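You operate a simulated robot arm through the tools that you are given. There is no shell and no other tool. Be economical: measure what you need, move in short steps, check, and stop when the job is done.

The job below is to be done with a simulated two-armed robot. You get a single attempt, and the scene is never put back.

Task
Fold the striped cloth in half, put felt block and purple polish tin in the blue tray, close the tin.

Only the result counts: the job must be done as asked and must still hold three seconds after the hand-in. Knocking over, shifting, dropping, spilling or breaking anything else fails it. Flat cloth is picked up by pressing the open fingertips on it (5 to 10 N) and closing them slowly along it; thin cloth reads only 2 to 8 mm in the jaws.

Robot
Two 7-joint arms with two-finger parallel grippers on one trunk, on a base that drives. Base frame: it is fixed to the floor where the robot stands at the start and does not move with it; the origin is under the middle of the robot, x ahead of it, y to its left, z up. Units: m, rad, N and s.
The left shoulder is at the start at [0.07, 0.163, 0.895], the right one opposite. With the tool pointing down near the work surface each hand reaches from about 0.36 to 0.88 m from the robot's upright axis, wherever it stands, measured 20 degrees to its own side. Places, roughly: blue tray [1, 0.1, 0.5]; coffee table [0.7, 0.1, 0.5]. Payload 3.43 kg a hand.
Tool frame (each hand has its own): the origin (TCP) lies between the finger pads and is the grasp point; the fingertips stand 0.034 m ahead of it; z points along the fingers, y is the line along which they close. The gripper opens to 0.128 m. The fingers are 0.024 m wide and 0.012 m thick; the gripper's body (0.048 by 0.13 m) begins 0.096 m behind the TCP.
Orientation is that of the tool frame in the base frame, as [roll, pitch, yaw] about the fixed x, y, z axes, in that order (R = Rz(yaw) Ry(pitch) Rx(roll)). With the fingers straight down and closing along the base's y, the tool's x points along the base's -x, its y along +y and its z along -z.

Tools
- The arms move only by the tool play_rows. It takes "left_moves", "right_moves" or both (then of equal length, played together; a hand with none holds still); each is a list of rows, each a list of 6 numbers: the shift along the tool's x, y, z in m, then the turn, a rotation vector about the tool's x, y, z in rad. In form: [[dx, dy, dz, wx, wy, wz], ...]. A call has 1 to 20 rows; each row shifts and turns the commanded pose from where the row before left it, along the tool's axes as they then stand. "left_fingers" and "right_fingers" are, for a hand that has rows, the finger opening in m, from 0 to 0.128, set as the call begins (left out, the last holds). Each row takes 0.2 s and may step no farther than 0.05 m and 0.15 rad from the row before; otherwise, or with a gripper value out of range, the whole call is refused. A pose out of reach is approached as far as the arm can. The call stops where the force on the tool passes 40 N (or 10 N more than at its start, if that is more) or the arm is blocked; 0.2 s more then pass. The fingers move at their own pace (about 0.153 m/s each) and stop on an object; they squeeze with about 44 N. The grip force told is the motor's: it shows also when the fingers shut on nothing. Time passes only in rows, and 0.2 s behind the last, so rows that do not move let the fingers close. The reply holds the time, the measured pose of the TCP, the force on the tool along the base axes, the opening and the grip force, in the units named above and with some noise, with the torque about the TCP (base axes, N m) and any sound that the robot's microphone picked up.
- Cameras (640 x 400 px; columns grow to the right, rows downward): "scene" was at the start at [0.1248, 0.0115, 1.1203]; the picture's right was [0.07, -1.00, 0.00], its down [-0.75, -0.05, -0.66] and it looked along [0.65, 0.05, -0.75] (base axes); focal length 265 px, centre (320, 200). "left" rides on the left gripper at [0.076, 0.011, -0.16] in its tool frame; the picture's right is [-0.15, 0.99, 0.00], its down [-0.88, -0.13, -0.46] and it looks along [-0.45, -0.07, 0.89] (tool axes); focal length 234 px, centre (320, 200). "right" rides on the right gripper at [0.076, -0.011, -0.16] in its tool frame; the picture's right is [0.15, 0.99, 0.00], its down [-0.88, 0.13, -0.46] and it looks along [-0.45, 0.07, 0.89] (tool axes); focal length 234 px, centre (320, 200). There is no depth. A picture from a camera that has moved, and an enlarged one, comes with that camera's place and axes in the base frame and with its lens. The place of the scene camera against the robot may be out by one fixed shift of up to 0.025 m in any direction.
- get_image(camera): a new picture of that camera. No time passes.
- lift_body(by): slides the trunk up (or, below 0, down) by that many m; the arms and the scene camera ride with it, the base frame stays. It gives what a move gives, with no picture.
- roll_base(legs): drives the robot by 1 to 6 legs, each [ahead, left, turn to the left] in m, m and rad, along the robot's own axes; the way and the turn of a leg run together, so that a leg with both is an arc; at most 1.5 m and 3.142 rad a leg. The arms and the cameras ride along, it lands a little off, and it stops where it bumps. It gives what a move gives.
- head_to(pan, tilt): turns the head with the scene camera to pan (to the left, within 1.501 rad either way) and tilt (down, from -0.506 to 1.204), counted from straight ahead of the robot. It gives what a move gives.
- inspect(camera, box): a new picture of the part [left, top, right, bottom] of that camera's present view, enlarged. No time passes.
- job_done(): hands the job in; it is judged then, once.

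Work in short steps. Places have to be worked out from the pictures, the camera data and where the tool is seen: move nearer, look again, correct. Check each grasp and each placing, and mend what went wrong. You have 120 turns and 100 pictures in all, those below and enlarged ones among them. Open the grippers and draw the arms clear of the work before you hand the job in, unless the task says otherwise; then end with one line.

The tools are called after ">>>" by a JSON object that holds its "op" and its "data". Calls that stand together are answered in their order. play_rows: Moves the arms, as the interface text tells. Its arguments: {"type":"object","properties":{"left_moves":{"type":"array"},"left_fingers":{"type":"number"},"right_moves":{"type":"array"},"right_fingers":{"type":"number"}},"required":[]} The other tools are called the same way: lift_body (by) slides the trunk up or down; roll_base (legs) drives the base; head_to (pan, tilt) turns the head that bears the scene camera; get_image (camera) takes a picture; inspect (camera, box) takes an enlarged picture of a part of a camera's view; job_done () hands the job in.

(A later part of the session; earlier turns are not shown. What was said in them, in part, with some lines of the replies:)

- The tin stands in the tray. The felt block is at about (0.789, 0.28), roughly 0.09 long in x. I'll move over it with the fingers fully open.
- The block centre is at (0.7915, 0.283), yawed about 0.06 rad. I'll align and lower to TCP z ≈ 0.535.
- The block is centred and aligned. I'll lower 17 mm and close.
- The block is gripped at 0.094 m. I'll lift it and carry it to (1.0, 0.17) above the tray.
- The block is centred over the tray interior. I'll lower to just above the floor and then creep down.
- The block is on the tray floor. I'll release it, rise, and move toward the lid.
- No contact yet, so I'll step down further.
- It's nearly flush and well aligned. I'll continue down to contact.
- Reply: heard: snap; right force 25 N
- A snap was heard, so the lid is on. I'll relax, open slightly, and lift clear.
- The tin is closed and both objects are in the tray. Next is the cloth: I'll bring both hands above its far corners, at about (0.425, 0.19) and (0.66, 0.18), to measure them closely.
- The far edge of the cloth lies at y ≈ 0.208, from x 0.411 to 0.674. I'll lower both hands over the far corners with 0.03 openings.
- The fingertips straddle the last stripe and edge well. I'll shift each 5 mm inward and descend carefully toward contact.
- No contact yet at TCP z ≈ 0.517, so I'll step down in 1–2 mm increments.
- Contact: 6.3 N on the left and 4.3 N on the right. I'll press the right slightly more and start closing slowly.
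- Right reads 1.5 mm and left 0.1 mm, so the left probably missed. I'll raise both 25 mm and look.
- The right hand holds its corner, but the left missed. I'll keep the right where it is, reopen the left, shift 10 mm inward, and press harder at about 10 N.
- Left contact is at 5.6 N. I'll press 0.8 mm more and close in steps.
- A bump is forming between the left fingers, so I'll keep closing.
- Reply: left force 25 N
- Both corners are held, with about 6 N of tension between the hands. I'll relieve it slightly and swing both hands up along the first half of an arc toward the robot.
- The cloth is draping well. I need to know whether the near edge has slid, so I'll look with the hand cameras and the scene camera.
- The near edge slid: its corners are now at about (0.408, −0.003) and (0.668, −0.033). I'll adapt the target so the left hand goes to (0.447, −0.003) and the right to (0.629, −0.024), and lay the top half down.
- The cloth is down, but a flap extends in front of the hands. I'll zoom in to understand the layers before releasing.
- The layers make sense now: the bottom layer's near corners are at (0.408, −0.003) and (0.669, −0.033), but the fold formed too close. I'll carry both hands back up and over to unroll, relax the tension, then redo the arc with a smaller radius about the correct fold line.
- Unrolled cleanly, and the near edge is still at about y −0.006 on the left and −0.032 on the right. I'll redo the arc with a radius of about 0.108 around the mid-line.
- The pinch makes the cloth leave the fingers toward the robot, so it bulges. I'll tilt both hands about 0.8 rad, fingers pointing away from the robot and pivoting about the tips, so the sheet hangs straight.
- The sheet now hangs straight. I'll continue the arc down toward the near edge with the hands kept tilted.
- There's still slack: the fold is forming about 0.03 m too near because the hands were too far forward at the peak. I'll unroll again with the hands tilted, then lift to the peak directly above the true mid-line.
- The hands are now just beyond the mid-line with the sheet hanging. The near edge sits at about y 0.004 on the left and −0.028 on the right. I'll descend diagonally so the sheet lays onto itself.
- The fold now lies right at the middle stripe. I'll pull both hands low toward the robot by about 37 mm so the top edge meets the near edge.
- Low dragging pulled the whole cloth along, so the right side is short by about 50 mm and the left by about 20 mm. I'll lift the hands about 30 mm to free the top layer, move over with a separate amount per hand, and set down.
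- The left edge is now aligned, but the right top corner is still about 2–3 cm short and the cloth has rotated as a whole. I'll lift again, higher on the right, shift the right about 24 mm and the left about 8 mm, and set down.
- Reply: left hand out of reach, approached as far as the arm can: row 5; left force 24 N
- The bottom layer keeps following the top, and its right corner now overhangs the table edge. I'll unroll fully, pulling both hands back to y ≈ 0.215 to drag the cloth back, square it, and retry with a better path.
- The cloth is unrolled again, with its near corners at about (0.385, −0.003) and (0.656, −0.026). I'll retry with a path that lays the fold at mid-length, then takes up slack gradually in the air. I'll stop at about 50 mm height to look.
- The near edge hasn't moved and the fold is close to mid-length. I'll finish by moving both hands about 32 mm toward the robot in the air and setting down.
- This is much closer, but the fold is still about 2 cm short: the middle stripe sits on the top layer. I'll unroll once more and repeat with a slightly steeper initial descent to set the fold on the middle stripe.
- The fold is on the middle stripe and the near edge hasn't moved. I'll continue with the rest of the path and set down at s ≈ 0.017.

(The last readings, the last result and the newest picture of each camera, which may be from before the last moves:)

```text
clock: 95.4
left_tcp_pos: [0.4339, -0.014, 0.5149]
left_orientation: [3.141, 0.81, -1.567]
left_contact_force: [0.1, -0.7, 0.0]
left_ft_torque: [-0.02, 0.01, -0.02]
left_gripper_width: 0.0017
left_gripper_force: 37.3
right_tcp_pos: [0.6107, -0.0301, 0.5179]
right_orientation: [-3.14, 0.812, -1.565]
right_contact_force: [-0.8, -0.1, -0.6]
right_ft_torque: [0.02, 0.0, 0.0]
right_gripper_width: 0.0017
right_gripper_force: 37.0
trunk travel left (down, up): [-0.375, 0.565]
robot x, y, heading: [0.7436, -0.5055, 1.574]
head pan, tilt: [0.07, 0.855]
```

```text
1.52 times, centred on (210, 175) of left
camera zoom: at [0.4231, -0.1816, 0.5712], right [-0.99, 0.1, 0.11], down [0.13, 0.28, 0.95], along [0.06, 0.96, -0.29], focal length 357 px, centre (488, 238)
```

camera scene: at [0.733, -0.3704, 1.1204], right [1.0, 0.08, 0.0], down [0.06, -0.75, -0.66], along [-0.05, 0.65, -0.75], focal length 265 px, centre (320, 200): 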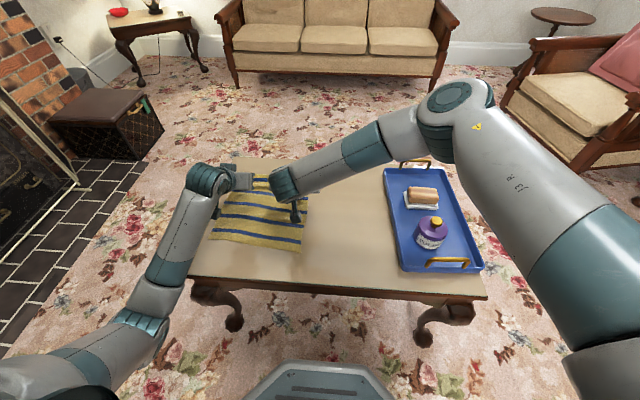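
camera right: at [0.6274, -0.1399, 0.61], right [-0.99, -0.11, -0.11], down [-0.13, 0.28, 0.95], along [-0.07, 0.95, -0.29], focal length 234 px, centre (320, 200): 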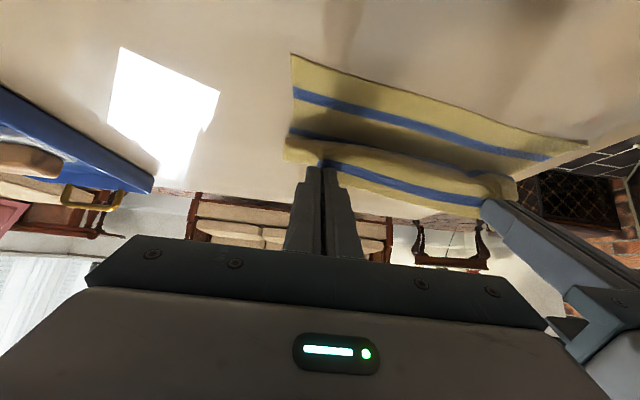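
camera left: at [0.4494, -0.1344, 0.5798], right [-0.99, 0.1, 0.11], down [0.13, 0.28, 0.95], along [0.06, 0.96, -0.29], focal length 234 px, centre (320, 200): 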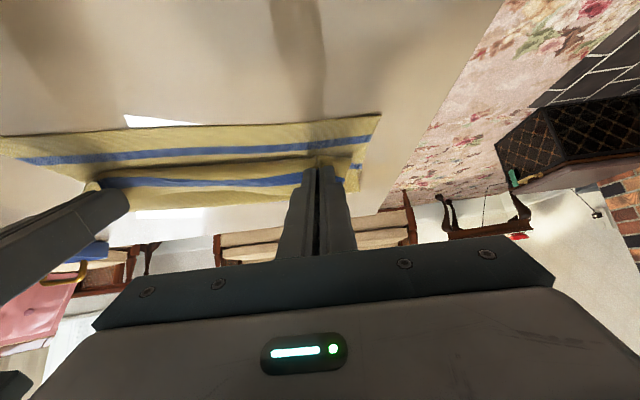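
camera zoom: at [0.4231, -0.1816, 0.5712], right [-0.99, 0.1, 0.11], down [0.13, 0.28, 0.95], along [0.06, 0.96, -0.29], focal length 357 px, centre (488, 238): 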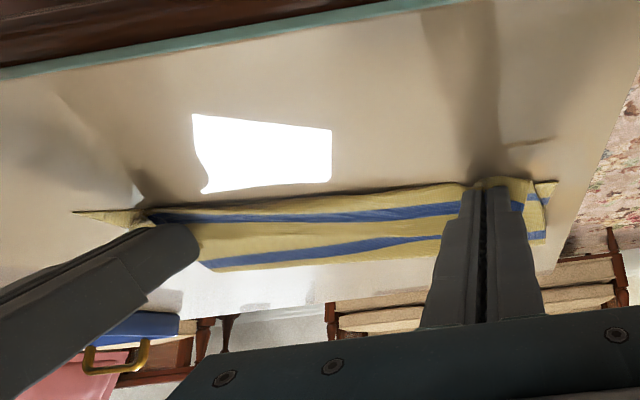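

The fold rolled back during the last part because the path there was too taut. I'll repeat with a 45° free-hang descent (height ≈ distance − 0.02) that keeps no tension on the fold.

>>> {"op": "play_rows", "data": {"left_moves": [[-0.0356, 0, -0.0062, 0, 0, 0], [-0.0356, 0, -0.0062, 0, 0, 0], [-0.0356, 0, -0.0062, 0, 0, 0], [-0.0196, -0.004, 0.0207, 0, 0, 0], [-0.0196, -0.004, 0.0207, 0, 0, 0], [-0.0196, -0.004, 0.0207, 0, 0, 0], [-0.0196, -0.004, 0.0207, 0, 0, 0], [0.0083, 0, 0.0275, 0, 0, 0], [0.0083, 0, 0.0275, 0, 0, 0], [0.0083, 0, 0.0275, 0, 0, 0], [0, 0, 0, 0, 0, 0]], "right_moves": [[-0.0356, 0, -0.0062, 0, 0, 0], [-0.0356, 0, -0.0062, 0, 0, 0], [-0.0356, 0, -0.0062, 0, 0, 0], [-0.0196, -0.004, 0.0207, 0, 0, 0], [-0.0196, -0.004, 0.0207, 0, 0, 0], [-0.0196, -0.004, 0.0207, 0, 0, 0], [-0.0196, -0.004, 0.0207, 0, 0, 0], [0.0083, 0, 0.0285, 0, 0, 0], [0.0083, 0, 0.0285, 0, 0, 0], [0.0083, 0, 0.0285, 0, 0, 0], [0, 0, 0, 0, 0, 0]]}}

>>> {"op": "play_rows", "data": {"left_moves": [[-0.0148, 0.0008, -0.0265, 0, 0, 0], [-0.0073, 0.0015, -0.0316, 0, 0, 0], [0.0054, 0.0025, -0.0347, 0, 0, 0], [0.0133, 0.0027, -0.0314, 0, 0, 0], [0, 0, 0, 0, 0, 0], [0, 0, 0, 0, 0, 0], [0.0204, 0.0014, -0.0026, 0, 0, 0], [0.019, 0.0013, -0.0025, 0, 0, 0], [0.0205, 0.0013, -0.0012, 0, 0, 0], [0.0205, 0.0013, -0.0012, 0, 0, 0], [0.0205, 0.0013, -0.0012, 0, 0, 0], [0.0205, 0.0013, -0.0012, 0, 0, 0], [0.0169, 0.0011, -0.0018, 0, 0, 0], [0, 0, 0, 0, 0, 0]], "right_moves": [[-0.0148, 0.0008, -0.0265, 0, 0, 0], [-0.0073, 0.0015, -0.0316, 0, 0, 0], [0.0054, 0.0025, -0.0347, 0, 0, 0], [0.0133, 0.0027, -0.0314, 0, 0, 0], [0, 0, 0, 0, 0, 0], [0, 0, 0, 0, 0, 0], [0.0204, 0.0014, -0.0026, 0, 0, 0], [0.019, 0.0013, -0.0025, 0, 0, 0], [0.0205, 0.0013, -0.0012, 0, 0, 0], [0.0205, 0.0013, -0.0012, 0, 0, 0], [0.0205, 0.0013, -0.0012, 0, 0, 0], [0.0205, 0.0013, -0.0012, 0, 0, 0], [0.0169, 0.0011, -0.0018, 0, 0, 0], [0, 0, 0, 0, 0, 0]]}}

>>> {"op": "inspect", "data": {"camera": "scene", "box": [180, 150, 340, 270]}}

>>> {"op": "get_image", "data": {"camera": "right"}}

```text
clock: 97.8
left_tcp_pos: [0.4481, 0.2031, 0.5303]
left_orientation: [-3.14, 0.807, -1.566]
left_contact_force: [0.9, -0.8, 0.5]
left_ft_torque: [-0.01, -0.01, 0.01]
left_gripper_width: 0.0018
left_gripper_force: 36.4
right_tcp_pos: [0.626, 0.1892, 0.5297]
right_orientation: [-3.141, 0.811, -1.564]
right_contact_force: [-0.4, -0.4, 0.3]
right_ft_torque: [-0.01, 0.01, 0.01]
right_gripper_width: 0.0017
right_gripper_force: 37.0
trunk travel left (down, up): [-0.375, 0.565]
robot x, y, heading: [0.7385, -0.5052, 1.574]
head pan, tilt: [0.07, 0.855]
```

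```text
clock: 100.8
left_tcp_pos: [0.431, 0.0127, 0.5254]
left_orientation: [-3.141, 0.81, -1.566]
left_contact_force: [0.9, -0.8, 0.3]
left_ft_torque: [0.01, -0.01, -0.04]
left_gripper_width: 0.0017
left_gripper_force: 36.7
right_tcp_pos: [0.6106, -0.0023, 0.5264]
right_orientation: [3.141, 0.811, -1.565]
right_contact_force: [-0.4, 0.5, 0.2]
right_ft_torque: [-0.02, 0.01, 0.0]
right_gripper_width: 0.0014
right_gripper_force: 36.2
trunk travel left (down, up): [-0.375, 0.565]
robot x, y, heading: [0.7427, -0.5067, 1.576]
head pan, tilt: [0.07, 0.855]
```

```text
3.33 times, centred on (260, 210) of scene
camera zoom: at [0.733, -0.3703, 1.1204], right [1.0, 0.08, 0.0], down [0.06, -0.75, -0.66], along [-0.05, 0.65, -0.75], focal length 882 px, centre (520, 167)
```

zoom: 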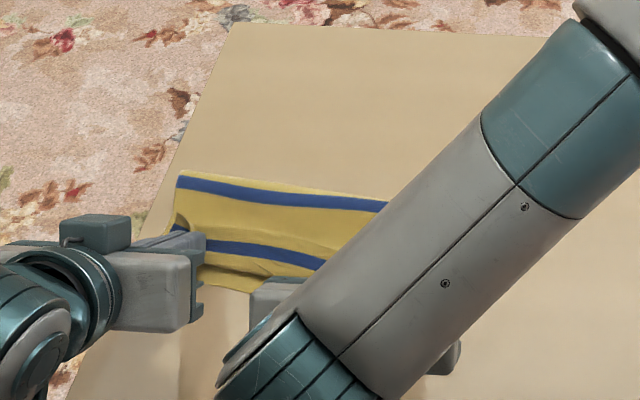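

```text
16 pictures are left
camera right: at [0.6226, -0.1702, 0.5804], right [-0.99, -0.11, -0.11], down [-0.13, 0.28, 0.95], along [-0.07, 0.95, -0.29], focal length 234 px, centre (320, 200)
```

right: 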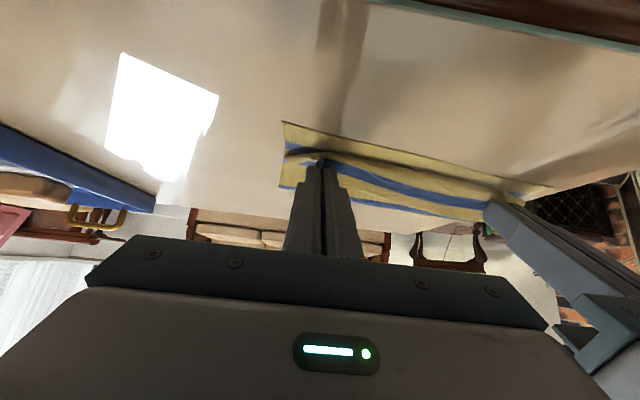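

The fold is within about 1 cm of the middle stripe and the near edge is steady. I'll take the remaining slack with a small horizontal move and lower onto the near edge.

>>> {"op": "play_rows", "data": {"left_moves": [[0.0062, 0.0008, -0.0065, 0, 0, 0], [0.0062, 0.0008, -0.0065, 0, 0, 0], [0.0084, 0.0006, -0.0016, 0, 0, 0], [0.0084, 0.0006, -0.0016, 0, 0, 0], [0, 0, 0, 0, 0, 0]], "right_moves": [[0.0062, 0.0008, -0.0065, 0, 0, 0], [0.0062, 0.0008, -0.0065, 0, 0, 0], [0.0084, 0.0006, -0.0016, 0, 0, 0], [0.0084, 0.0006, -0.0016, 0, 0, 0], [0, 0, 0, 0, 0, 0]]}}

>>> {"op": "inspect", "data": {"camera": "scene", "box": [180, 150, 340, 270]}}

>>> {"op": "inspect", "data": {"camera": "right", "box": [240, 70, 600, 250]}}

```text
clock: 102.0
left_tcp_pos: [0.428, -0.0199, 0.517]
left_orientation: [-3.141, 0.81, -1.566]
left_contact_force: [0.0, 0.3, -0.2]
left_ft_torque: [-0.02, -0.02, 0.01]
left_gripper_width: 0.0018
left_gripper_force: 35.8
right_tcp_pos: [0.609, -0.034, 0.5159]
right_orientation: [-3.14, 0.809, -1.566]
right_contact_force: [0.3, -0.1, 0.6]
right_ft_torque: [0.06, 0.0, 0.03]
right_gripper_width: 0.0014
right_gripper_force: 36.1
trunk travel left (down, up): [-0.375, 0.565]
robot x, y, heading: [0.7449, -0.5074, 1.58]
head pan, tilt: [0.07, 0.855]
```

```text
3.33 times, centred on (260, 210) of scene
camera zoom: at [0.733, -0.3704, 1.1204], right [1.0, 0.08, 0.0], down [0.06, -0.75, -0.66], along [-0.05, 0.65, -0.75], focal length 882 px, centre (520, 167)
```

zoom: 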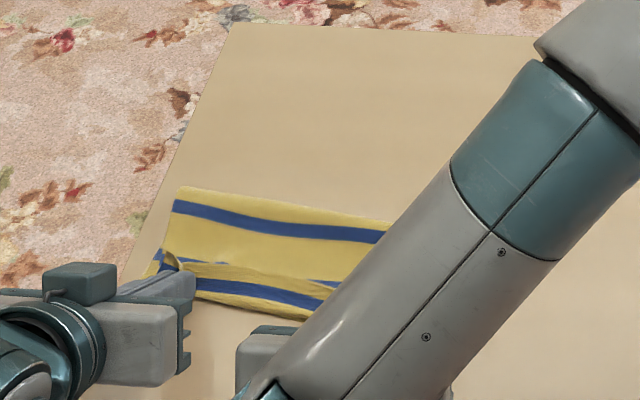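

```text
1.78 times, centred on (420, 160) of right
camera zoom: at [0.6209, -0.2025, 0.5708], right [-0.99, -0.11, -0.11], down [-0.13, 0.28, 0.95], along [-0.07, 0.95, -0.29], focal length 416 px, centre (142, 271)
```

zoom: 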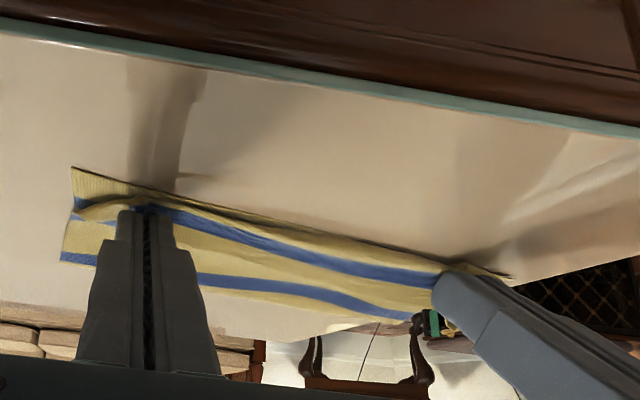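

The last move dragged the stack about 2 cm and left a curled hem. I'll lift straight up about 26 mm to unstick, then come down diagonally toward the near edge to open the hem.

>>> {"op": "play_rows", "data": {"left_moves": [[-0.0094, 0, -0.009, 0, 0, 0], [-0.0094, 0, -0.009, 0, 0, 0], [0.0131, 0.0009, -0.0013, 0, 0, 0], [0.0131, 0.0009, -0.0013, 0, 0, 0], [0.0131, 0.0009, -0.0013, 0, 0, 0], [0, 0, 0, 0, 0, 0]], "right_moves": [[-0.0094, 0, -0.009, 0, 0, 0], [-0.0094, 0, -0.009, 0, 0, 0], [0.0131, 0.0009, -0.0013, 0, 0, 0], [0.0131, 0.0009, -0.0013, 0, 0, 0], [0.0131, 0.0009, -0.0013, 0, 0, 0], [0, 0, 0, 0, 0, 0]]}}

>>> {"op": "inspect", "data": {"camera": "right", "box": [240, 70, 600, 250]}}

>>> {"op": "inspect", "data": {"camera": "scene", "box": [180, 150, 340, 270]}}

```text
clock: 103.4
left_tcp_pos: [0.4267, -0.0515, 0.517]
left_orientation: [-3.14, 0.809, -1.564]
left_contact_force: [0.0, -0.1, -0.4]
left_ft_torque: [-0.02, 0.0, -0.02]
left_gripper_width: 0.0016
left_gripper_force: 36.5
right_tcp_pos: [0.604, -0.0638, 0.5164]
right_orientation: [-3.142, 0.81, -1.566]
right_contact_force: [0.6, 0.6, -0.4]
right_ft_torque: [-0.01, 0.02, 0.04]
right_gripper_width: 0.0018
right_gripper_force: 36.1
trunk travel left (down, up): [-0.375, 0.565]
robot x, y, heading: [0.7444, -0.5019, 1.573]
head pan, tilt: [0.07, 0.855]
```

```text
1.78 times, centred on (420, 160) of right
camera zoom: at [0.6172, -0.2321, 0.5724], right [-0.99, -0.11, -0.11], down [-0.13, 0.28, 0.95], along [-0.07, 0.95, -0.29], focal length 416 px, centre (142, 271)
```

zoom: 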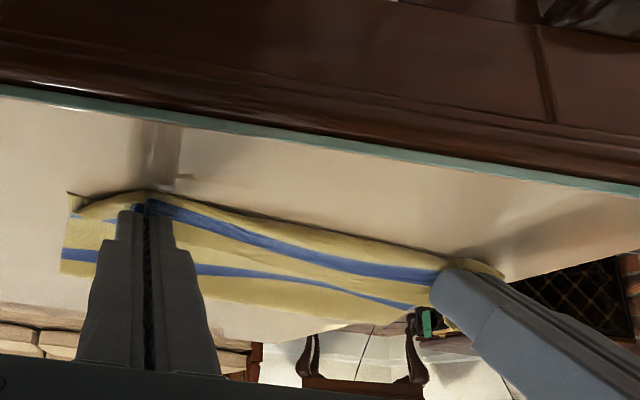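

```text
3.33 times, centred on (260, 210) of scene
camera zoom: at [0.733, -0.3704, 1.1204], right [1.0, 0.08, 0.0], down [0.06, -0.75, -0.66], along [-0.05, 0.65, -0.75], focal length 882 px, centre (520, 167)
```

zoom: 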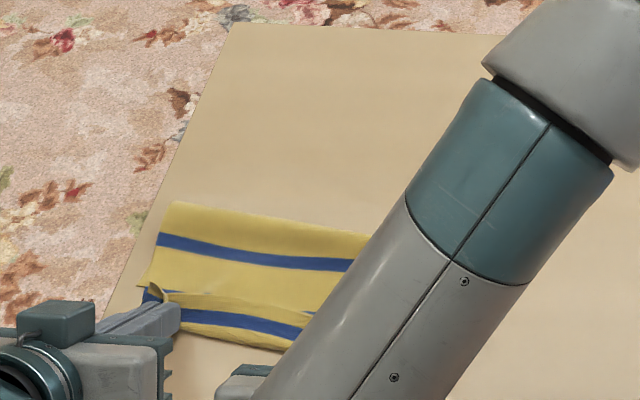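

The pinch holds the cloth tangent, so a stiff loop always forms. A grip closing along y, like a clothespin, would let the sheet hang straight down. I'll unroll the cloth flat first, then release and regrip with the hands turned 90°.

>>> {"op": "play_rows", "data": {"left_moves": [[-0.0356, 0, -0.0062, 0, 0, 0], [-0.0356, 0, -0.0062, 0, 0, 0], [-0.0356, 0, -0.0062, 0, 0, 0], [-0.022, -0.005, 0.0232, 0, 0, 0], [-0.022, -0.005, 0.0232, 0, 0, 0], [-0.022, -0.005, 0.0232, 0, 0, 0], [-0.022, -0.005, 0.0232, 0, 0, 0], [0.012, 0, 0.0317, 0, 0, 0], [0.012, 0, 0.0317, 0, 0, 0], [0.012, 0, 0.0317, 0, 0, 0], [0, 0, 0, 0, 0, 0]], "right_moves": [[-0.0356, 0, -0.0062, 0, 0, 0], [-0.0356, 0, -0.0062, 0, 0, 0], [-0.0356, 0, -0.0062, 0, 0, 0], [-0.022, -0.005, 0.0232, 0, 0, 0], [-0.022, -0.005, 0.0232, 0, 0, 0], [-0.022, -0.005, 0.0232, 0, 0, 0], [-0.022, -0.005, 0.0232, 0, 0, 0], [0.012, 0, 0.0317, 0, 0, 0], [0.012, 0, 0.0317, 0, 0, 0], [0.012, 0, 0.0317, 0, 0, 0], [0, 0, 0, 0, 0, 0]]}}

>>> {"op": "play_rows", "data": {"left_moves": [[-0.007, 0, 0.0073, 0, 0, 0], [-0.007, 0, 0.0073, 0, 0, 0], [0, 0, 0, 0, 0, 0]], "right_moves": [[-0.007, 0, 0.0073, 0, 0, 0], [-0.007, 0, 0.0073, 0, 0, 0], [0, 0, 0, 0, 0, 0]]}}

```text
clock: 105.8
left_tcp_pos: [0.4453, 0.1849, 0.5141]
left_orientation: [3.14, 0.813, -1.567]
left_contact_force: [0.8, 0.4, 8.5]
left_ft_torque: [0.18, 0.01, -0.02]
left_gripper_width: 0.0015
left_gripper_force: 36.4
left hand out of reach, approached as far as the arm can: row 1
right_tcp_pos: [0.6243, 0.1679, 0.5149]
right_orientation: [-3.141, 0.809, -1.565]
right_contact_force: [-0.9, -0.5, 0.4]
right_ft_torque: [0.02, 0.01, -0.01]
right_gripper_width: 0.0017
right_gripper_force: 36.3
trunk travel left (down, up): [-0.375, 0.565]
robot x, y, heading: [0.7435, -0.5035, 1.573]
head pan, tilt: [0.07, 0.855]
```

```text
clock: 106.6
left_tcp_pos: [0.445, 0.2057, 0.5139]
left_orientation: [3.14, 0.812, -1.565]
left_contact_force: [2.2, -1.0, 11.5]
left_ft_torque: [0.15, -0.02, -0.01]
left_gripper_width: 0.0018
left_gripper_force: 37.0
right_tcp_pos: [0.6242, 0.1876, 0.5156]
right_orientation: [3.141, 0.809, -1.566]
right_contact_force: [-1.1, 0.1, 0.0]
right_ft_torque: [0.0, 0.02, 0.02]
right_gripper_width: 0.0017
right_gripper_force: 36.3
trunk travel left (down, up): [-0.375, 0.565]
robot x, y, heading: [0.7425, -0.5038, 1.577]
head pan, tilt: [0.07, 0.855]
```

The cloth is stretched out flat. I'll release, back off along the fingers, and bring the hands vertical for a look.

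>>> {"op": "play_rows", "data": {"left_moves": [[0, 0, 0, 0, 0, 0], [0, 0, 0, 0, 0, 0], [0, 0, -0.03, 0, 0, 0], [0, 0, -0.04, 0, 0, 0], [0, 0, -0.04, 0, 0.135, 0], [0, 0, -0.02, 0, 0.135, 0], [0, 0, 0, 0, 0.135, 0], [0, 0, 0, 0, 0.135, 0], [0, 0, 0, 0, 0.135, 0], [0, 0, 0, 0, 0.135, 0]], "right_moves": [[0, 0, 0, 0, 0, 0], [0, 0, 0, 0, 0, 0], [0, 0, -0.03, 0, 0, 0], [0, 0, -0.04, 0, 0, 0], [0, 0, -0.04, 0, 0.135, 0], [0, 0, -0.02, 0, 0.135, 0], [0, 0, 0, 0, 0.135, 0], [0, 0, 0, 0, 0.135, 0], [0, 0, 0, 0, 0.135, 0], [0, 0, 0, 0, 0.135, 0]], "left_fingers": 0.04, "right_fingers": 0.04}}

>>> {"op": "get_image", "data": {"camera": "left"}}

```text
clock: 108.8
left_tcp_pos: [0.444, 0.1138, 0.6037]
left_orientation: [-3.141, -0.003, -1.564]
left_contact_force: [0.0, 0.3, 0.1]
left_ft_torque: [0.0, 0.0, -0.02]
left_gripper_width: 0.0401
left_gripper_force: 0.1
right_tcp_pos: [0.6243, 0.0954, 0.6058]
right_orientation: [3.14, -0.006, -1.562]
right_contact_force: [0.4, 1.4, -0.4]
right_ft_torque: [0.01, 0.0, 0.0]
right_gripper_width: 0.0399
right_gripper_force: 0.0
trunk travel left (down, up): [-0.375, 0.565]
robot x, y, heading: [0.7456, -0.5044, 1.574]
head pan, tilt: [0.07, 0.855]
```

```text
11 pictures are left
camera left: at [0.4337, 0.0392, 0.7646], right [-0.99, 0.14, 0.0], down [0.12, 0.88, 0.45], along [0.06, 0.45, -0.89], focal length 234 px, centre (320, 200)
```

left: 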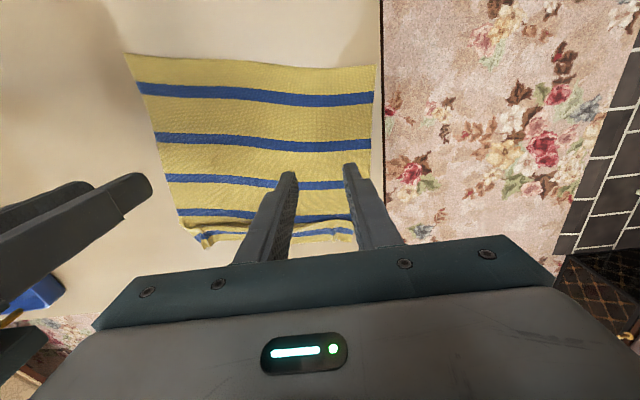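

The far edge is now wrinkled, but the near edge is clean, with corners at about (0.374, 0.034) and (0.630, −0.012). I'll grip the near edge clothespin-style instead and fold it away. First I'll move above the near corners and turn both hands about 80°.

>>> {"op": "play_rows", "data": {"left_moves": [[0.021, 0.0127, 0.0147, 0, 0, 0], [0.021, 0.0127, 0.0147, 0, 0, 0], [0.021, 0.0127, 0.0147, 0, 0, 0], [0, 0, 0, 0, 0, -0.139], [0, 0, 0, 0, 0, -0.139], [0, 0, 0, 0, 0, -0.139], [0, 0, 0, 0, 0, -0.139], [0, 0, 0, 0, 0, -0.139], [0, 0, 0, 0, 0, -0.139], [0, 0, 0, 0, 0, -0.139], [0, 0, 0, 0, 0, -0.139], [0, 0, 0, 0, 0, -0.139], [0, 0, 0, 0, 0, -0.139], [0, 0, 0, 0, 0, 0]], "right_moves": [[0.027, 0.006, 0.0153, 0, 0, 0], [0.027, 0.006, 0.0153, 0, 0, 0], [0.027, 0.006, 0.0153, 0, 0, 0], [0, 0, 0, 0, 0, -0.139], [0, 0, 0, 0, 0, -0.139], [0, 0, 0, 0, 0, -0.139], [0, 0, 0, 0, 0, -0.139], [0, 0, 0, 0, 0, -0.139], [0, 0, 0, 0, 0, -0.139], [0, 0, 0, 0, 0, -0.139], [0, 0, 0, 0, 0, -0.139], [0, 0, 0, 0, 0, -0.139], [0, 0, 0, 0, 0, -0.139], [0, 0, 0, 0, 0, 0]], "left_fingers": 0.026, "right_fingers": 0.026}}

>>> {"op": "get_image", "data": {"camera": "right"}}

```text
clock: 111.8
left_tcp_pos: [0.406, 0.0508, 0.5603]
left_orientation: [-3.141, 0.0, -0.174]
left_contact_force: [0.3, 0.3, -0.3]
left_ft_torque: [0.01, 0.02, 0.02]
left_gripper_width: 0.0262
left_gripper_force: 0.1
right_tcp_pos: [0.6077, 0.0149, 0.56]
right_orientation: [-3.141, 0.0, -0.175]
right_contact_force: [-0.2, 0.0, 0.0]
right_ft_torque: [-0.01, 0.01, 0.0]
right_gripper_width: 0.026
right_gripper_force: 0.1
trunk travel left (down, up): [-0.375, 0.565]
robot x, y, heading: [0.7445, -0.5043, 1.577]
head pan, tilt: [0.07, 0.855]
```

```text
10 pictures are left
camera right: at [0.6841, 0.0133, 0.7192], right [-0.03, -1.0, 0.0], down [-0.89, 0.02, 0.46], along [-0.46, 0.01, -0.89], focal length 234 px, centre (320, 200)
```

right: 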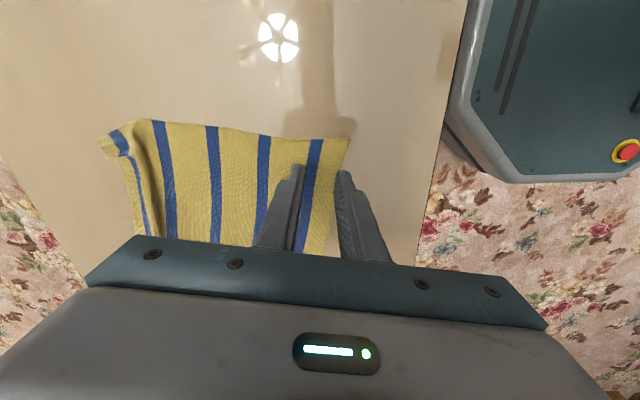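

The right camera confirms both hands sit about 24 mm inside the near edge, closing across it. I'll descend to just above contact.

>>> {"op": "play_rows", "data": {"left_moves": [[0, 0.002, 0.02, 0, 0, 0], [0, 0, 0.015, 0, 0, 0], [0, 0, 0.007, 0, 0, 0], [0, 0, 0.002, 0, 0, 0], [0, 0, 0, 0, 0, 0]], "right_moves": [[0, 0.002, 0.02, 0, 0, 0], [0, 0, 0.015, 0, 0, 0], [0, 0, 0.007, 0, 0, 0], [0, 0, 0.002, 0, 0, 0], [0, 0, 0, 0, 0, 0]]}}

>>> {"op": "play_rows", "data": {"left_moves": [[0, 0, 0.001, 0, 0, 0], [0, 0, 0, 0, 0, 0]], "right_moves": [[0, 0, 0.001, 0, 0, 0], [0, 0, 0, 0, 0, 0]]}}

```text
clock: 113.0
left_tcp_pos: [0.4042, 0.05, 0.515]
left_orientation: [3.14, 0.0, -0.176]
left_contact_force: [-0.2, 0.3, 0.6]
left_ft_torque: [0.03, 0.0, 0.0]
left_gripper_width: 0.0259
left_gripper_force: 0.0
right_tcp_pos: [0.6066, 0.0126, 0.5146]
right_orientation: [-3.141, -0.001, -0.176]
right_contact_force: [0.3, 0.1, 2.3]
right_ft_torque: [0.0, 0.03, -0.03]
right_gripper_width: 0.026
right_gripper_force: 0.0
trunk travel left (down, up): [-0.375, 0.565]
robot x, y, heading: [0.7419, -0.5058, 1.571]
head pan, tilt: [0.07, 0.855]
```

```text
clock: 113.6
left_tcp_pos: [0.4057, 0.0484, 0.5151]
left_orientation: [-3.14, 0.001, -0.178]
left_contact_force: [0.4, 0.9, 0.1]
left_ft_torque: [-0.03, -0.01, 0.03]
left_gripper_width: 0.0258
left_gripper_force: 0.1
right_tcp_pos: [0.6065, 0.0097, 0.5155]
right_orientation: [3.141, 0.003, -0.177]
right_contact_force: [-1.2, -0.5, 8.2]
right_ft_torque: [-0.11, 0.0, 0.03]
right_gripper_width: 0.0261
right_gripper_force: 0.2
trunk travel left (down, up): [-0.375, 0.565]
robot x, y, heading: [0.7408, -0.5019, 1.579]
head pan, tilt: [0.07, 0.855]
```

Right is at 8 N and left hasn't touched yet. I'll lower the left further, with a hair more on the right.

>>> {"op": "play_rows", "data": {"left_moves": [[0, 0, 0.001, 0, 0, 0], [0, 0, 0.0005, 0, 0, 0], [0, 0, 0, 0, 0, 0]], "right_moves": [[0, 0, 0.0003, 0, 0, 0], [0, 0, 0, 0, 0, 0], [0, 0, 0, 0, 0, 0]]}}

```text
clock: 114.4
left_tcp_pos: [0.405, 0.0497, 0.5146]
left_orientation: [-3.14, -0.001, -0.178]
left_contact_force: [0.4, 2.0, 8.0]
left_ft_torque: [-0.03, 0.01, 0.0]
left_gripper_width: 0.0256
left_gripper_force: 0.1
right_tcp_pos: [0.6081, 0.0129, 0.5154]
right_orientation: [3.141, 0.001, -0.176]
right_contact_force: [-0.5, 0.1, 4.9]
right_ft_torque: [-0.04, 0.02, 0.04]
right_gripper_width: 0.0257
right_gripper_force: 0.0
trunk travel left (down, up): [-0.375, 0.565]
robot x, y, heading: [0.7443, -0.5056, 1.574]
head pan, tilt: [0.07, 0.855]
```

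Both hands are in contact. I'll press a touch more and close slowly.

>>> {"op": "play_rows", "data": {"left_moves": [[0, 0, 0.0003, 0, 0, 0], [0, 0, 0, 0, 0, 0]], "right_moves": [[0, 0, 0.0006, 0, 0, 0], [0, 0, 0, 0, 0, 0]], "left_fingers": 0.022, "right_fingers": 0.022}}

>>> {"op": "play_rows", "data": {"left_moves": [[0, 0, 0, 0, 0, 0]], "right_moves": [[0, 0, 0, 0, 0, 0]], "left_fingers": 0.018, "right_fingers": 0.018}}

>>> {"op": "play_rows", "data": {"left_moves": [[0, 0, 0, 0, 0, 0]], "right_moves": [[0, 0, 0, 0, 0, 0]], "left_fingers": 0.013, "right_fingers": 0.013}}

>>> {"op": "play_rows", "data": {"left_moves": [[0, 0, 0, 0, 0, 0]], "right_moves": [[0, 0, 0, 0, 0, 0]], "left_fingers": 0.008, "right_fingers": 0.008}}

>>> {"op": "play_rows", "data": {"left_moves": [[0, 0, 0, 0, 0, 0], [0, 0, 0, 0, 0, 0]], "right_moves": [[0, 0, 0, 0, 0, 0], [0, 0, 0, 0, 0, 0]], "left_fingers": 0.0, "right_fingers": 0.0}}

```text
clock: 115.0
left_tcp_pos: [0.4066, 0.0494, 0.5146]
left_orientation: [-3.141, 0.002, -0.176]
left_contact_force: [-1.0, 0.9, 13.5]
left_ft_torque: [-0.1, 0.06, -0.01]
left_gripper_width: 0.0212
left_gripper_force: 0.0
right_tcp_pos: [0.6069, 0.0125, 0.5149]
right_orientation: [-3.14, 0.001, -0.177]
right_contact_force: [1.0, -0.4, 7.6]
right_ft_torque: [-0.07, -0.02, 0.01]
right_gripper_width: 0.022
right_gripper_force: 0.0
trunk travel left (down, up): [-0.375, 0.565]
robot x, y, heading: [0.7405, -0.5096, 1.574]
head pan, tilt: [0.07, 0.855]
```

```text
clock: 115.4
left_tcp_pos: [0.4056, 0.0475, 0.5157]
left_orientation: [-3.14, 0.0, -0.178]
left_contact_force: [1.3, 1.2, 15.8]
left_ft_torque: [-0.05, 0.02, 0.0]
left_gripper_width: 0.0173
left_gripper_force: 0.1
right_tcp_pos: [0.6072, 0.0134, 0.5158]
right_orientation: [-3.14, 0.0, -0.177]
right_contact_force: [-0.6, -0.1, 6.6]
right_ft_torque: [-0.03, 0.01, 0.0]
right_gripper_width: 0.0179
right_gripper_force: 0.0
trunk travel left (down, up): [-0.375, 0.565]
robot x, y, heading: [0.7461, -0.5043, 1.573]
head pan, tilt: [0.07, 0.855]
```

```text
clock: 115.8
left_tcp_pos: [0.4061, 0.0481, 0.514]
left_orientation: [-3.138, -0.001, -0.175]
left_contact_force: [0.2, 1.4, 17.1]
left_ft_torque: [-0.06, 0.0, -0.03]
left_gripper_width: 0.0121
left_gripper_force: 0.1
right_tcp_pos: [0.6075, 0.0119, 0.5146]
right_orientation: [-3.14, 0.004, -0.178]
right_contact_force: [-0.1, 0.1, 6.3]
right_ft_torque: [-0.06, 0.03, -0.02]
right_gripper_width: 0.0127
right_gripper_force: 0.1
trunk travel left (down, up): [-0.375, 0.565]
robot x, y, heading: [0.741, -0.5027, 1.577]
head pan, tilt: [0.07, 0.855]
```

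```text
clock: 116.2
left_tcp_pos: [0.4064, 0.0487, 0.5155]
left_orientation: [-3.14, 0.003, -0.176]
left_contact_force: [0.8, 1.5, 19.4]
left_ft_torque: [-0.05, -0.04, 0.01]
left_gripper_width: 0.0066
left_gripper_force: 0.0
right_tcp_pos: [0.6069, 0.0116, 0.5147]
right_orientation: [-3.139, 0.004, -0.178]
right_contact_force: [-0.7, 0.7, 6.4]
right_ft_torque: [-0.02, 0.01, 0.01]
right_gripper_width: 0.0075
right_gripper_force: 0.0
trunk travel left (down, up): [-0.375, 0.565]
robot x, y, heading: [0.7407, -0.5049, 1.576]
head pan, tilt: [0.07, 0.855]
```

```text
clock: 116.8
left_tcp_pos: [0.4061, 0.0476, 0.5155]
left_orientation: [-3.142, 0.003, -0.177]
left_contact_force: [1.1, -1.2, 20.8]
left_ft_torque: [-0.14, -0.01, -0.05]
left_gripper_width: 0.0017
left_gripper_force: 37.1
right_tcp_pos: [0.607, 0.0126, 0.5146]
right_orientation: [-3.141, 0.002, -0.177]
right_contact_force: [-0.8, 0.3, 4.6]
right_ft_torque: [0.0, 0.02, 0.02]
right_gripper_width: 0.0016
right_gripper_force: 36.8
trunk travel left (down, up): [-0.375, 0.565]
robot x, y, heading: [0.7411, -0.507, 1.572]
head pan, tilt: [0.07, 0.855]
```

Both grips read about 1.6 mm at 37 N, so both are holding. I'll swing the near edge up to the peak just before the fold line and check.

>>> {"op": "play_rows", "data": {"left_moves": [[0, -0.004, -0.0125, 0, 0, 0], [0, -0.004, -0.0125, 0, 0, 0], [0, -0.0075, -0.0125, 0, 0, 0], [0, -0.0075, -0.0125, 0, 0, 0], [0, -0.011, -0.01, 0, 0, 0], [0, -0.011, -0.01, 0, 0, 0], [0, -0.0115, -0.0065, 0, 0, 0], [0, -0.0115, -0.0065, 0, 0, 0], [0, -0.0115, -0.0035, 0, 0, 0], [0, -0.0115, -0.0035, 0, 0, 0], [0, 0, 0, 0, 0, 0]], "right_moves": [[0, -0.004, -0.0125, 0, 0, 0], [0, -0.004, -0.0125, 0, 0, 0], [0, -0.0075, -0.0125, 0, 0, 0], [0, -0.0075, -0.0125, 0, 0, 0], [0, -0.011, -0.01, 0, 0, 0], [0, -0.011, -0.01, 0, 0, 0], [0, -0.0115, -0.0065, 0, 0, 0], [0, -0.0115, -0.0065, 0, 0, 0], [0, -0.0115, -0.0035, 0, 0, 0], [0, -0.0115, -0.0035, 0, 0, 0], [0, 0, 0, 0, 0, 0]]}}

>>> {"op": "get_image", "data": {"camera": "right"}}

```text
clock: 119.2
left_tcp_pos: [0.4235, 0.1391, 0.6029]
left_orientation: [3.141, -0.001, -0.178]
left_contact_force: [12.5, -7.3, -2.8]
left_ft_torque: [-0.24, -0.35, -0.09]
left_gripper_width: 0.0019
left_gripper_force: 36.7
right_tcp_pos: [0.6114, 0.0422, 0.5701]
right_orientation: [-3.141, 0.002, -0.178]
right_contact_force: [-12.8, 7.2, 3.5]
right_ft_torque: [0.27, 0.45, -0.09]
right_gripper_width: 0.0014
right_gripper_force: 36.6
right hand out of reach, approached as far as the arm can: row 5, 6, 7, 8, 9, 10
trunk travel left (down, up): [-0.375, 0.565]
robot x, y, heading: [0.7431, -0.5034, 1.58]
head pan, tilt: [0.07, 0.855]
```

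```text
9 pictures are left
camera right: at [0.6879, 0.0399, 0.7293], right [-0.03, -1.0, 0.0], down [-0.89, 0.03, 0.46], along [-0.46, 0.02, -0.89], focal length 234 px, centre (320, 200)
```

right: 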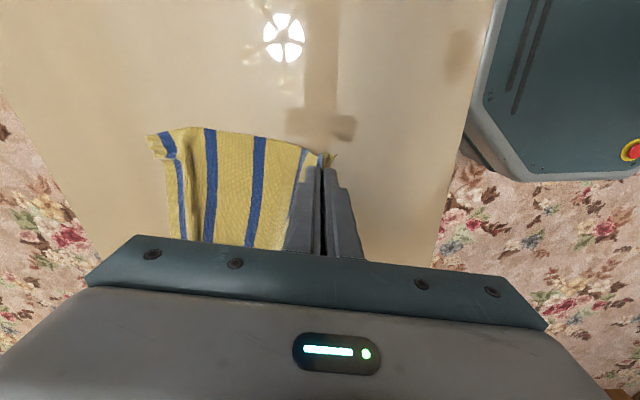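

The right hand hit a joint limit with this yaw and lags behind, tensioning the cloth. I'll turn the right wrist back in steps so it can reach its commanded place.

>>> {"op": "play_rows", "data": {"right_moves": [[0, 0, 0, 0, 0, 0.14], [0, 0, 0, 0, 0, 0.14], [0, 0, 0, 0, 0, 0.14], [0, 0, 0, 0, 0, 0]]}}

```text
clock: 120.2
left_tcp_pos: [0.4226, 0.1388, 0.6033]
left_orientation: [3.141, -0.003, -0.176]
left_contact_force: [13.5, -7.7, -3.1]
left_ft_torque: [-0.27, -0.45, -0.08]
left_gripper_width: 0.0018
left_gripper_force: 36.7
right_tcp_pos: [0.6108, 0.0414, 0.5701]
right_orientation: [3.142, 0.0, -0.598]
right_contact_force: [-14.0, 8.2, 2.8]
right_ft_torque: [0.32, 0.51, 0.07]
right_gripper_width: 0.0016
right_gripper_force: 36.5
trunk travel left (down, up): [-0.375, 0.565]
robot x, y, heading: [0.7403, -0.5038, 1.576]
head pan, tilt: [0.07, 0.855]
```

The wrist turned freely. I'll move the right hand up to match the left's position, about (0.6245, 0.104, 0.603).

>>> {"op": "play_rows", "data": {"right_moves": [[-0.006, -0.0149, -0.0083, 0, 0, 0], [-0.006, -0.0149, -0.0083, 0, 0, 0], [-0.006, -0.0149, -0.0083, 0, 0, 0], [-0.006, -0.0149, -0.0083, 0, 0, 0], [0, 0, 0, 0, 0, 0]]}}

>>> {"op": "get_image", "data": {"camera": "right"}}

```text
clock: 121.4
left_tcp_pos: [0.4224, 0.1389, 0.603]
left_orientation: [3.141, 0.0, -0.176]
left_contact_force: [1.6, 0.1, -0.1]
left_ft_torque: [-0.03, -0.1, -0.01]
left_gripper_width: 0.0017
left_gripper_force: 36.8
right_tcp_pos: [0.6245, 0.1041, 0.6022]
right_orientation: [-3.141, -0.002, -0.596]
right_contact_force: [-3.4, -0.3, 0.0]
right_ft_torque: [0.05, 0.1, 0.06]
right_gripper_width: 0.0018
right_gripper_force: 36.5
trunk travel left (down, up): [-0.375, 0.565]
robot x, y, heading: [0.7456, -0.5089, 1.573]
head pan, tilt: [0.07, 0.855]
```

```text
8 pictures are left
camera right: at [0.6945, 0.0703, 0.7621], right [-0.43, -0.9, 0.0], down [-0.8, 0.39, 0.45], along [-0.41, 0.2, -0.89], focal length 234 px, centre (320, 200)
```

right: 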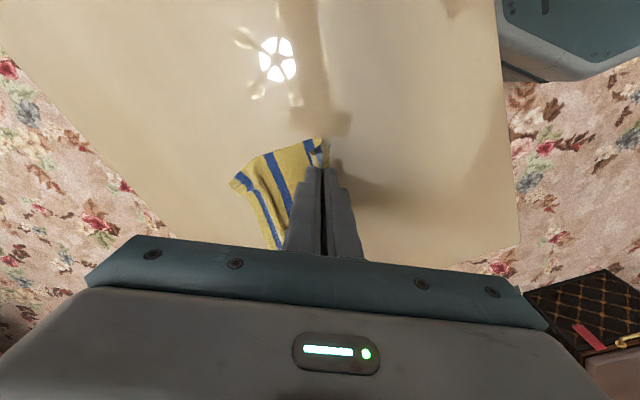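

Both hands are level now and the sheet hangs just before the middle stripe. I'll descend at 45° toward the far edge and lay it down.

>>> {"op": "play_rows", "data": {"left_moves": [[-0.003, -0.0167, 0.01, 0, 0, 0], [-0.0026, -0.0148, 0.013, 0, 0, 0], [-0.0026, -0.0148, 0.014, 0, 0, 0], [-0.0026, -0.0148, 0.014, 0, 0, 0], [-0.0026, -0.0148, 0.014, 0, 0, 0], [-0.0026, -0.0148, 0.013, 0, 0, 0], [0, 0, 0.003, 0, 0, 0], [0, 0, 0, 0, 0, 0]], "right_moves": [[-0.0096, -0.0141, 0.01, 0, 0, 0], [-0.0084, -0.0124, 0.013, 0, 0, 0], [-0.0084, -0.0124, 0.014, 0, 0, 0], [-0.0084, -0.0124, 0.014, 0, 0, 0], [-0.0084, -0.0124, 0.014, 0, 0, 0], [-0.0084, -0.0124, 0.013, 0, 0, 0], [0, 0, 0.003, 0, 0, 0], [0, 0, 0, 0, 0, 0]]}}

>>> {"op": "get_image", "data": {"camera": "right"}}

```text
clock: 123.2
left_tcp_pos: [0.425, 0.2309, 0.5223]
left_orientation: [-3.141, -0.003, -0.177]
left_contact_force: [11.8, -4.0, 4.1]
left_ft_torque: [-0.11, -0.37, 0.0]
left_gripper_width: 0.0019
left_gripper_force: 36.8
right_tcp_pos: [0.6236, 0.1643, 0.5487]
right_orientation: [3.141, 0.003, -0.595]
right_contact_force: [-10.9, 4.5, -2.2]
right_ft_torque: [0.07, 0.36, 0.1]
right_gripper_width: 0.0019
right_gripper_force: 36.8
right hand out of reach, approached as far as the arm can: row 5, 6
trunk travel left (down, up): [-0.375, 0.565]
robot x, y, heading: [0.7449, -0.5027, 1.578]
head pan, tilt: [0.07, 0.855]
```

```text
7 pictures are left
camera right: at [0.6939, 0.1315, 0.7085], right [-0.43, -0.9, 0.0], down [-0.8, 0.39, 0.46], along [-0.41, 0.2, -0.89], focal length 234 px, centre (320, 200)
```

right: 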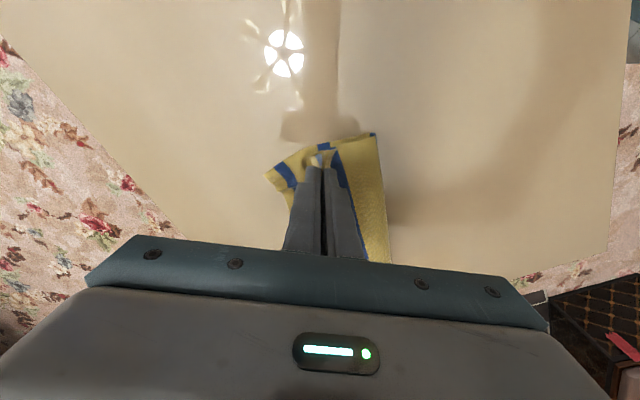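

The right hand hit its limit again, with the fold line already good at y ≈ 0.105. I'll turn the right wrist further toward neutral and finish its motion.

>>> {"op": "play_rows", "data": {"right_moves": [[0, 0, 0, 0, 0, 0.14], [0, 0, 0, 0, 0, 0.14], [0, 0, 0, 0, 0, 0.14], [0, 0, 0, 0, 0, 0.14], [-0.0091, -0.0049, 0.0092, 0, 0, 0], [-0.0091, -0.0049, 0.0092, 0, 0, 0], [-0.0091, -0.0049, 0.0092, 0, 0, 0], [0, 0, 0, 0, 0, 0]]}}

>>> {"op": "inspect", "data": {"camera": "scene", "box": [180, 130, 340, 250]}}

```text
clock: 125.0
left_tcp_pos: [0.424, 0.2295, 0.5219]
left_orientation: [3.141, 0.0, -0.176]
left_contact_force: [11.7, -0.7, 0.3]
left_ft_torque: [-0.04, -0.39, 0.01]
left_gripper_width: 0.0018
left_gripper_force: 36.9
right_tcp_pos: [0.6273, 0.1973, 0.5201]
right_orientation: [3.141, 0.001, -1.155]
right_contact_force: [-12.1, 2.0, 0.8]
right_ft_torque: [0.01, 0.42, 0.19]
right_gripper_width: 0.0019
right_gripper_force: 36.0
trunk travel left (down, up): [-0.375, 0.565]
robot x, y, heading: [0.7423, -0.5065, 1.577]
head pan, tilt: [0.07, 0.855]
```

```text
3.33 times, centred on (260, 190) of scene
camera zoom: at [0.733, -0.3704, 1.1204], right [1.0, 0.08, 0.0], down [0.06, -0.75, -0.66], along [-0.05, 0.65, -0.75], focal length 882 px, centre (520, 233)
```

zoom: 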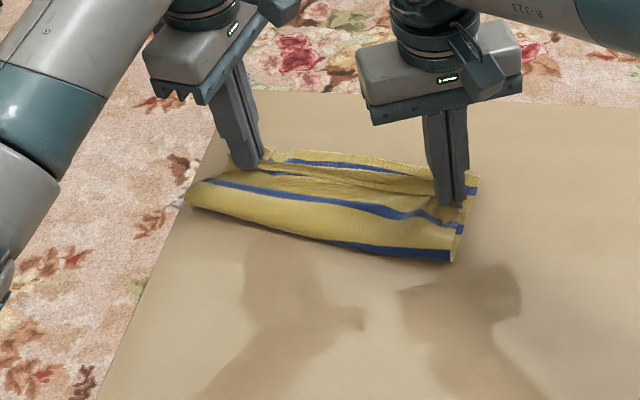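

This looks like a proper fold: the fold is near the robot and the top edge lies along the far edge. I'll relieve the tension, nudge 6 mm toward the far edge, lower slightly, and release.

>>> {"op": "play_rows", "data": {"left_moves": [[0.0015, -0.0033, 0.001, 0, 0, 0], [0.0015, -0.0033, 0.001, 0, 0, 0], [0, 0, 0, 0, 0, 0]], "right_moves": [[-0.0035, 0.0006, 0.001, 0, 0, 0], [-0.0035, 0.0006, 0.001, 0, 0, 0], [0, 0, 0, 0, 0, 0]]}}

>>> {"op": "play_rows", "data": {"left_moves": [[0, 0, 0, 0, 0, 0], [0, 0, 0, 0, 0, 0]], "right_moves": [[0, 0, 0, 0, 0, 0], [0, 0, 0, 0, 0, 0]], "left_fingers": 0.012, "right_fingers": 0.012}}

>>> {"op": "play_rows", "data": {"left_moves": [[0, 0, -0.01, 0, 0, 0], [0, 0, -0.015, 0, 0, 0], [0, 0, -0.03, 0, 0, 0], [0, 0, -0.04, 0, 0, 0], [0, 0, 0, 0, 0, 0]], "right_moves": [[0, 0, -0.01, 0, 0, 0], [0, 0, -0.015, 0, 0, 0], [0, 0, -0.03, 0, 0, 0], [0, 0, -0.04, 0, 0, 0], [0, 0, 0, 0, 0, 0]]}}

>>> {"op": "inspect", "data": {"camera": "scene", "box": [180, 130, 340, 250]}}

```text
clock: 125.8
left_tcp_pos: [0.4256, 0.236, 0.5201]
left_orientation: [3.139, -0.001, -0.174]
left_contact_force: [2.7, -0.8, 1.4]
left_ft_torque: [-0.06, -0.07, -0.02]
left_gripper_width: 0.0018
left_gripper_force: 36.6
right_tcp_pos: [0.6225, 0.2013, 0.5202]
right_orientation: [-3.139, 0.0, -1.157]
right_contact_force: [-2.3, -0.5, 0.9]
right_ft_torque: [-0.04, 0.05, 0.09]
right_gripper_width: 0.0017
right_gripper_force: 36.7
trunk travel left (down, up): [-0.375, 0.565]
robot x, y, heading: [0.7418, -0.5027, 1.576]
head pan, tilt: [0.07, 0.855]
```

```text
clock: 126.4
left_tcp_pos: [0.427, 0.2349, 0.52]
left_orientation: [-3.141, 0.0, -0.178]
left_contact_force: [0.8, -0.4, 0.0]
left_ft_torque: [-0.05, -0.02, 0.03]
left_gripper_width: 0.0123
left_gripper_force: 0.1
right_tcp_pos: [0.6227, 0.2016, 0.5201]
right_orientation: [-3.14, 0.001, -1.156]
right_contact_force: [0.5, -0.5, -0.3]
right_ft_torque: [-0.01, -0.01, -0.01]
right_gripper_width: 0.0124
right_gripper_force: 0.2
trunk travel left (down, up): [-0.375, 0.565]
robot x, y, heading: [0.7404, -0.5047, 1.579]
head pan, tilt: [0.07, 0.855]
```

```text
clock: 127.6
left_tcp_pos: [0.4264, 0.2377, 0.6137]
left_orientation: [3.139, -0.001, -0.177]
left_contact_force: [-0.7, 0.2, -0.5]
left_ft_torque: [-0.04, 0.0, -0.02]
left_gripper_width: 0.0121
left_gripper_force: 0.1
right_tcp_pos: [0.6215, 0.2016, 0.6164]
right_orientation: [3.141, 0.0, -1.156]
right_contact_force: [0.1, 0.2, 0.6]
right_ft_torque: [-0.01, 0.02, 0.01]
right_gripper_width: 0.0119
right_gripper_force: 0.0
trunk travel left (down, up): [-0.375, 0.565]
robot x, y, heading: [0.7409, -0.5023, 1.577]
head pan, tilt: [0.07, 0.855]
```

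```text
3.33 times, centred on (260, 190) of scene
camera zoom: at [0.7329, -0.3697, 1.1202], right [1.0, 0.08, 0.0], down [0.06, -0.75, -0.66], along [-0.05, 0.65, -0.75], focal length 882 px, centre (520, 233)
```

zoom: 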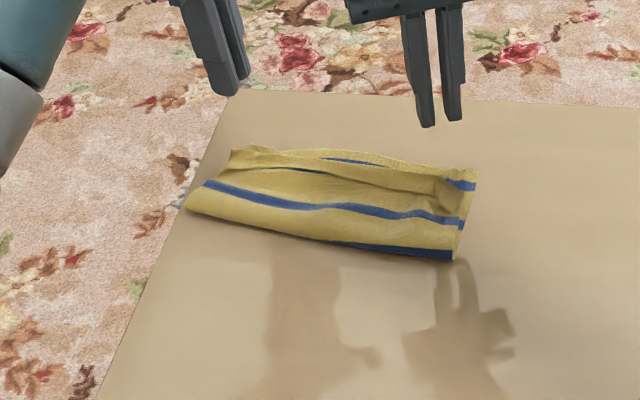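

The cloth looks folded in half. I'll back the hands off and use the right camera from above to check edge alignment.

>>> {"op": "play_rows", "data": {"left_moves": [[0, 0, -0.02, 0, 0, 0], [0, 0, -0.02, 0, 0, 0], [0, 0, -0.02, 0, 0, 0], [-0.03, 0, -0.02, 0, 0, 0]], "right_moves": [[0, 0, -0.03, 0, 0, 0], [0.037, 0.016, -0.02, 0, 0, 0], [0.037, 0.016, -0.02, 0, 0, 0], [0.037, 0.016, 0, 0, 0, 0]]}}

>>> {"op": "get_image", "data": {"camera": "right"}}

```text
clock: 128.6
left_tcp_pos: [0.3962, 0.2404, 0.6944]
left_orientation: [3.141, -0.001, -0.176]
left_contact_force: [0.6, -1.6, -0.4]
left_ft_torque: [0.02, 0.0, 0.0]
left_gripper_width: 0.012
left_gripper_force: 0.0
right_tcp_pos: [0.6228, 0.0827, 0.6852]
right_orientation: [3.142, 0.001, -1.154]
right_contact_force: [-1.2, -0.3, -0.4]
right_ft_torque: [0.01, 0.01, 0.0]
right_gripper_width: 0.012
right_gripper_force: 0.0
trunk travel left (down, up): [-0.375, 0.565]
robot x, y, heading: [0.7414, -0.5044, 1.577]
head pan, tilt: [0.07, 0.855]
```

```text
4 pictures are left
camera right: at [0.6636, 0.0176, 0.8434], right [-0.85, -0.53, 0.0], down [-0.47, 0.75, 0.46], along [-0.24, 0.39, -0.89], focal length 234 px, centre (320, 200)
```

right: 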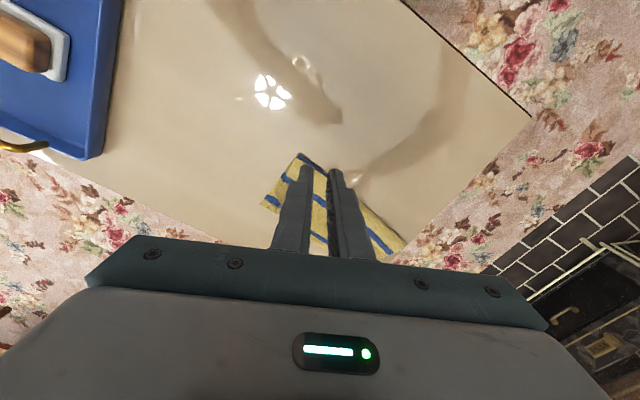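

The fingers block the view, so I'll shift the right hand over the cloth, move the left aside, and zoom in.

>>> {"op": "play_rows", "data": {"left_moves": [[-0.035, 0.02, -0.01, 0, 0, 0], [-0.035, 0.03, -0.01, 0, 0, 0], [-0.03, 0.03, 0, 0, 0, 0], [0, 0.03, 0, 0, 0, 0]], "right_moves": [[-0.0308, 0.0037, -0.0088, 0, 0, 0], [-0.0308, 0.0037, -0.0088, 0, 0, 0], [-0.0308, 0.0037, -0.0088, 0, 0, 0], [-0.0308, 0.0037, -0.0088, 0, 0, 0]]}}

>>> {"op": "inspect", "data": {"camera": "right", "box": [200, 50, 460, 215]}}

```text
clock: 129.6
left_tcp_pos: [0.278, 0.1499, 0.7161]
left_orientation: [-3.141, -0.001, -0.178]
left_contact_force: [-0.1, -0.1, 0.1]
left_ft_torque: [0.0, -0.02, 0.03]
left_gripper_width: 0.0119
left_gripper_force: 0.0
right_tcp_pos: [0.5587, 0.1889, 0.7209]
right_orientation: [-3.139, 0.0, -1.153]
right_contact_force: [0.4, 0.6, -0.3]
right_ft_torque: [-0.02, 0.0, -0.04]
right_gripper_width: 0.012
right_gripper_force: 0.1
trunk travel left (down, up): [-0.375, 0.565]
robot x, y, heading: [0.7449, -0.5043, 1.58]
head pan, tilt: [0.07, 0.855]
```

```text
2.42 times, centred on (330, 132) of right
camera zoom: at [0.5995, 0.1236, 0.8804], right [-0.85, -0.53, 0.0], down [-0.48, 0.75, 0.46], along [-0.24, 0.39, -0.89], focal length 568 px, centre (296, 364)
```

zoom: 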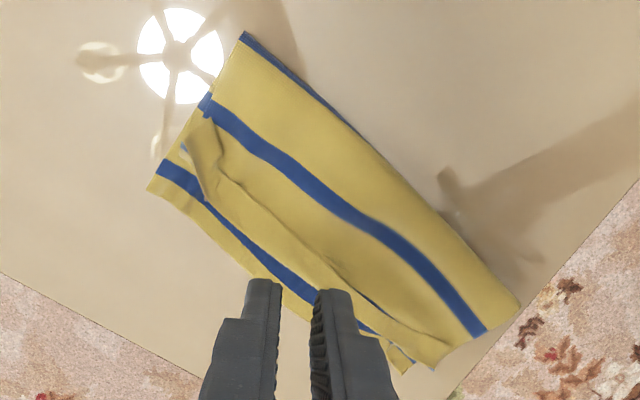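

From above, the fold line sits on the middle stripe. The bottom half is about 0.13 m deep, and the top edge lies along the far edge, about 3 cm inside it because of a small hem ripple. The cloth is entirely on the table. I'll open the grippers and withdraw both arms up and back.

>>> {"op": "play_rows", "data": {"left_moves": [[0, 0, -0.03, 0, 0, 0], [0, 0.03, -0.03, 0, 0, 0], [0, 0.04, -0.02, 0, 0, 0], [0, 0.04, 0, 0, 0, 0], [0, 0.03, 0, 0, 0, 0]], "right_moves": [[0, 0, -0.03, 0, 0, 0], [0, 0, -0.035, 0, 0, 0], [0.04, 0, -0.02, 0, 0, 0], [0.045, 0, 0, 0, 0, 0], [0.045, 0, 0, 0, 0, 0]], "left_fingers": 0.1, "right_fingers": 0.1}}

>>> {"op": "get_image", "data": {"camera": "scene"}}

```text
clock: 130.8
left_tcp_pos: [0.2546, 0.0124, 0.7966]
left_orientation: [3.141, -0.001, -0.177]
left_contact_force: [0.3, -0.1, 0.2]
left_ft_torque: [-0.01, 0.02, -0.02]
left_gripper_width: 0.1001
left_gripper_force: 0.1
right_tcp_pos: [0.6139, 0.0688, 0.8059]
right_orientation: [3.141, 0.001, -1.156]
right_contact_force: [0.5, -0.1, 0.0]
right_ft_torque: [0.03, 0.05, 0.0]
right_gripper_width: 0.0999
right_gripper_force: 0.0
trunk travel left (down, up): [-0.375, 0.565]
robot x, y, heading: [0.74, -0.5052, 1.577]
head pan, tilt: [0.07, 0.855]
```

```text
2 pictures are left
camera scene: at [0.7337, -0.3714, 1.1206], right [1.0, 0.08, 0.0], down [0.06, -0.75, -0.66], along [-0.05, 0.66, -0.75], focal length 265 px, centre (320, 200)
```

scene: 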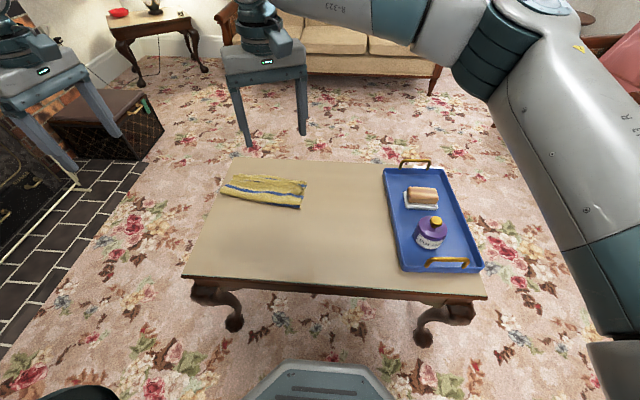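

The scene shows the cloth folded, and the block and closed tin in the tray. The arms are clear and the grippers are open, so I'll hand in.

>>> {"op": "job_done", "data": {}}

```text
The job is handed in.
```

The cloth is folded in half, though its top edge stops about 3 cm short of the bottom edge; the felt block and the purple tin are in the blue tray, and the tin's lid snapped shut.
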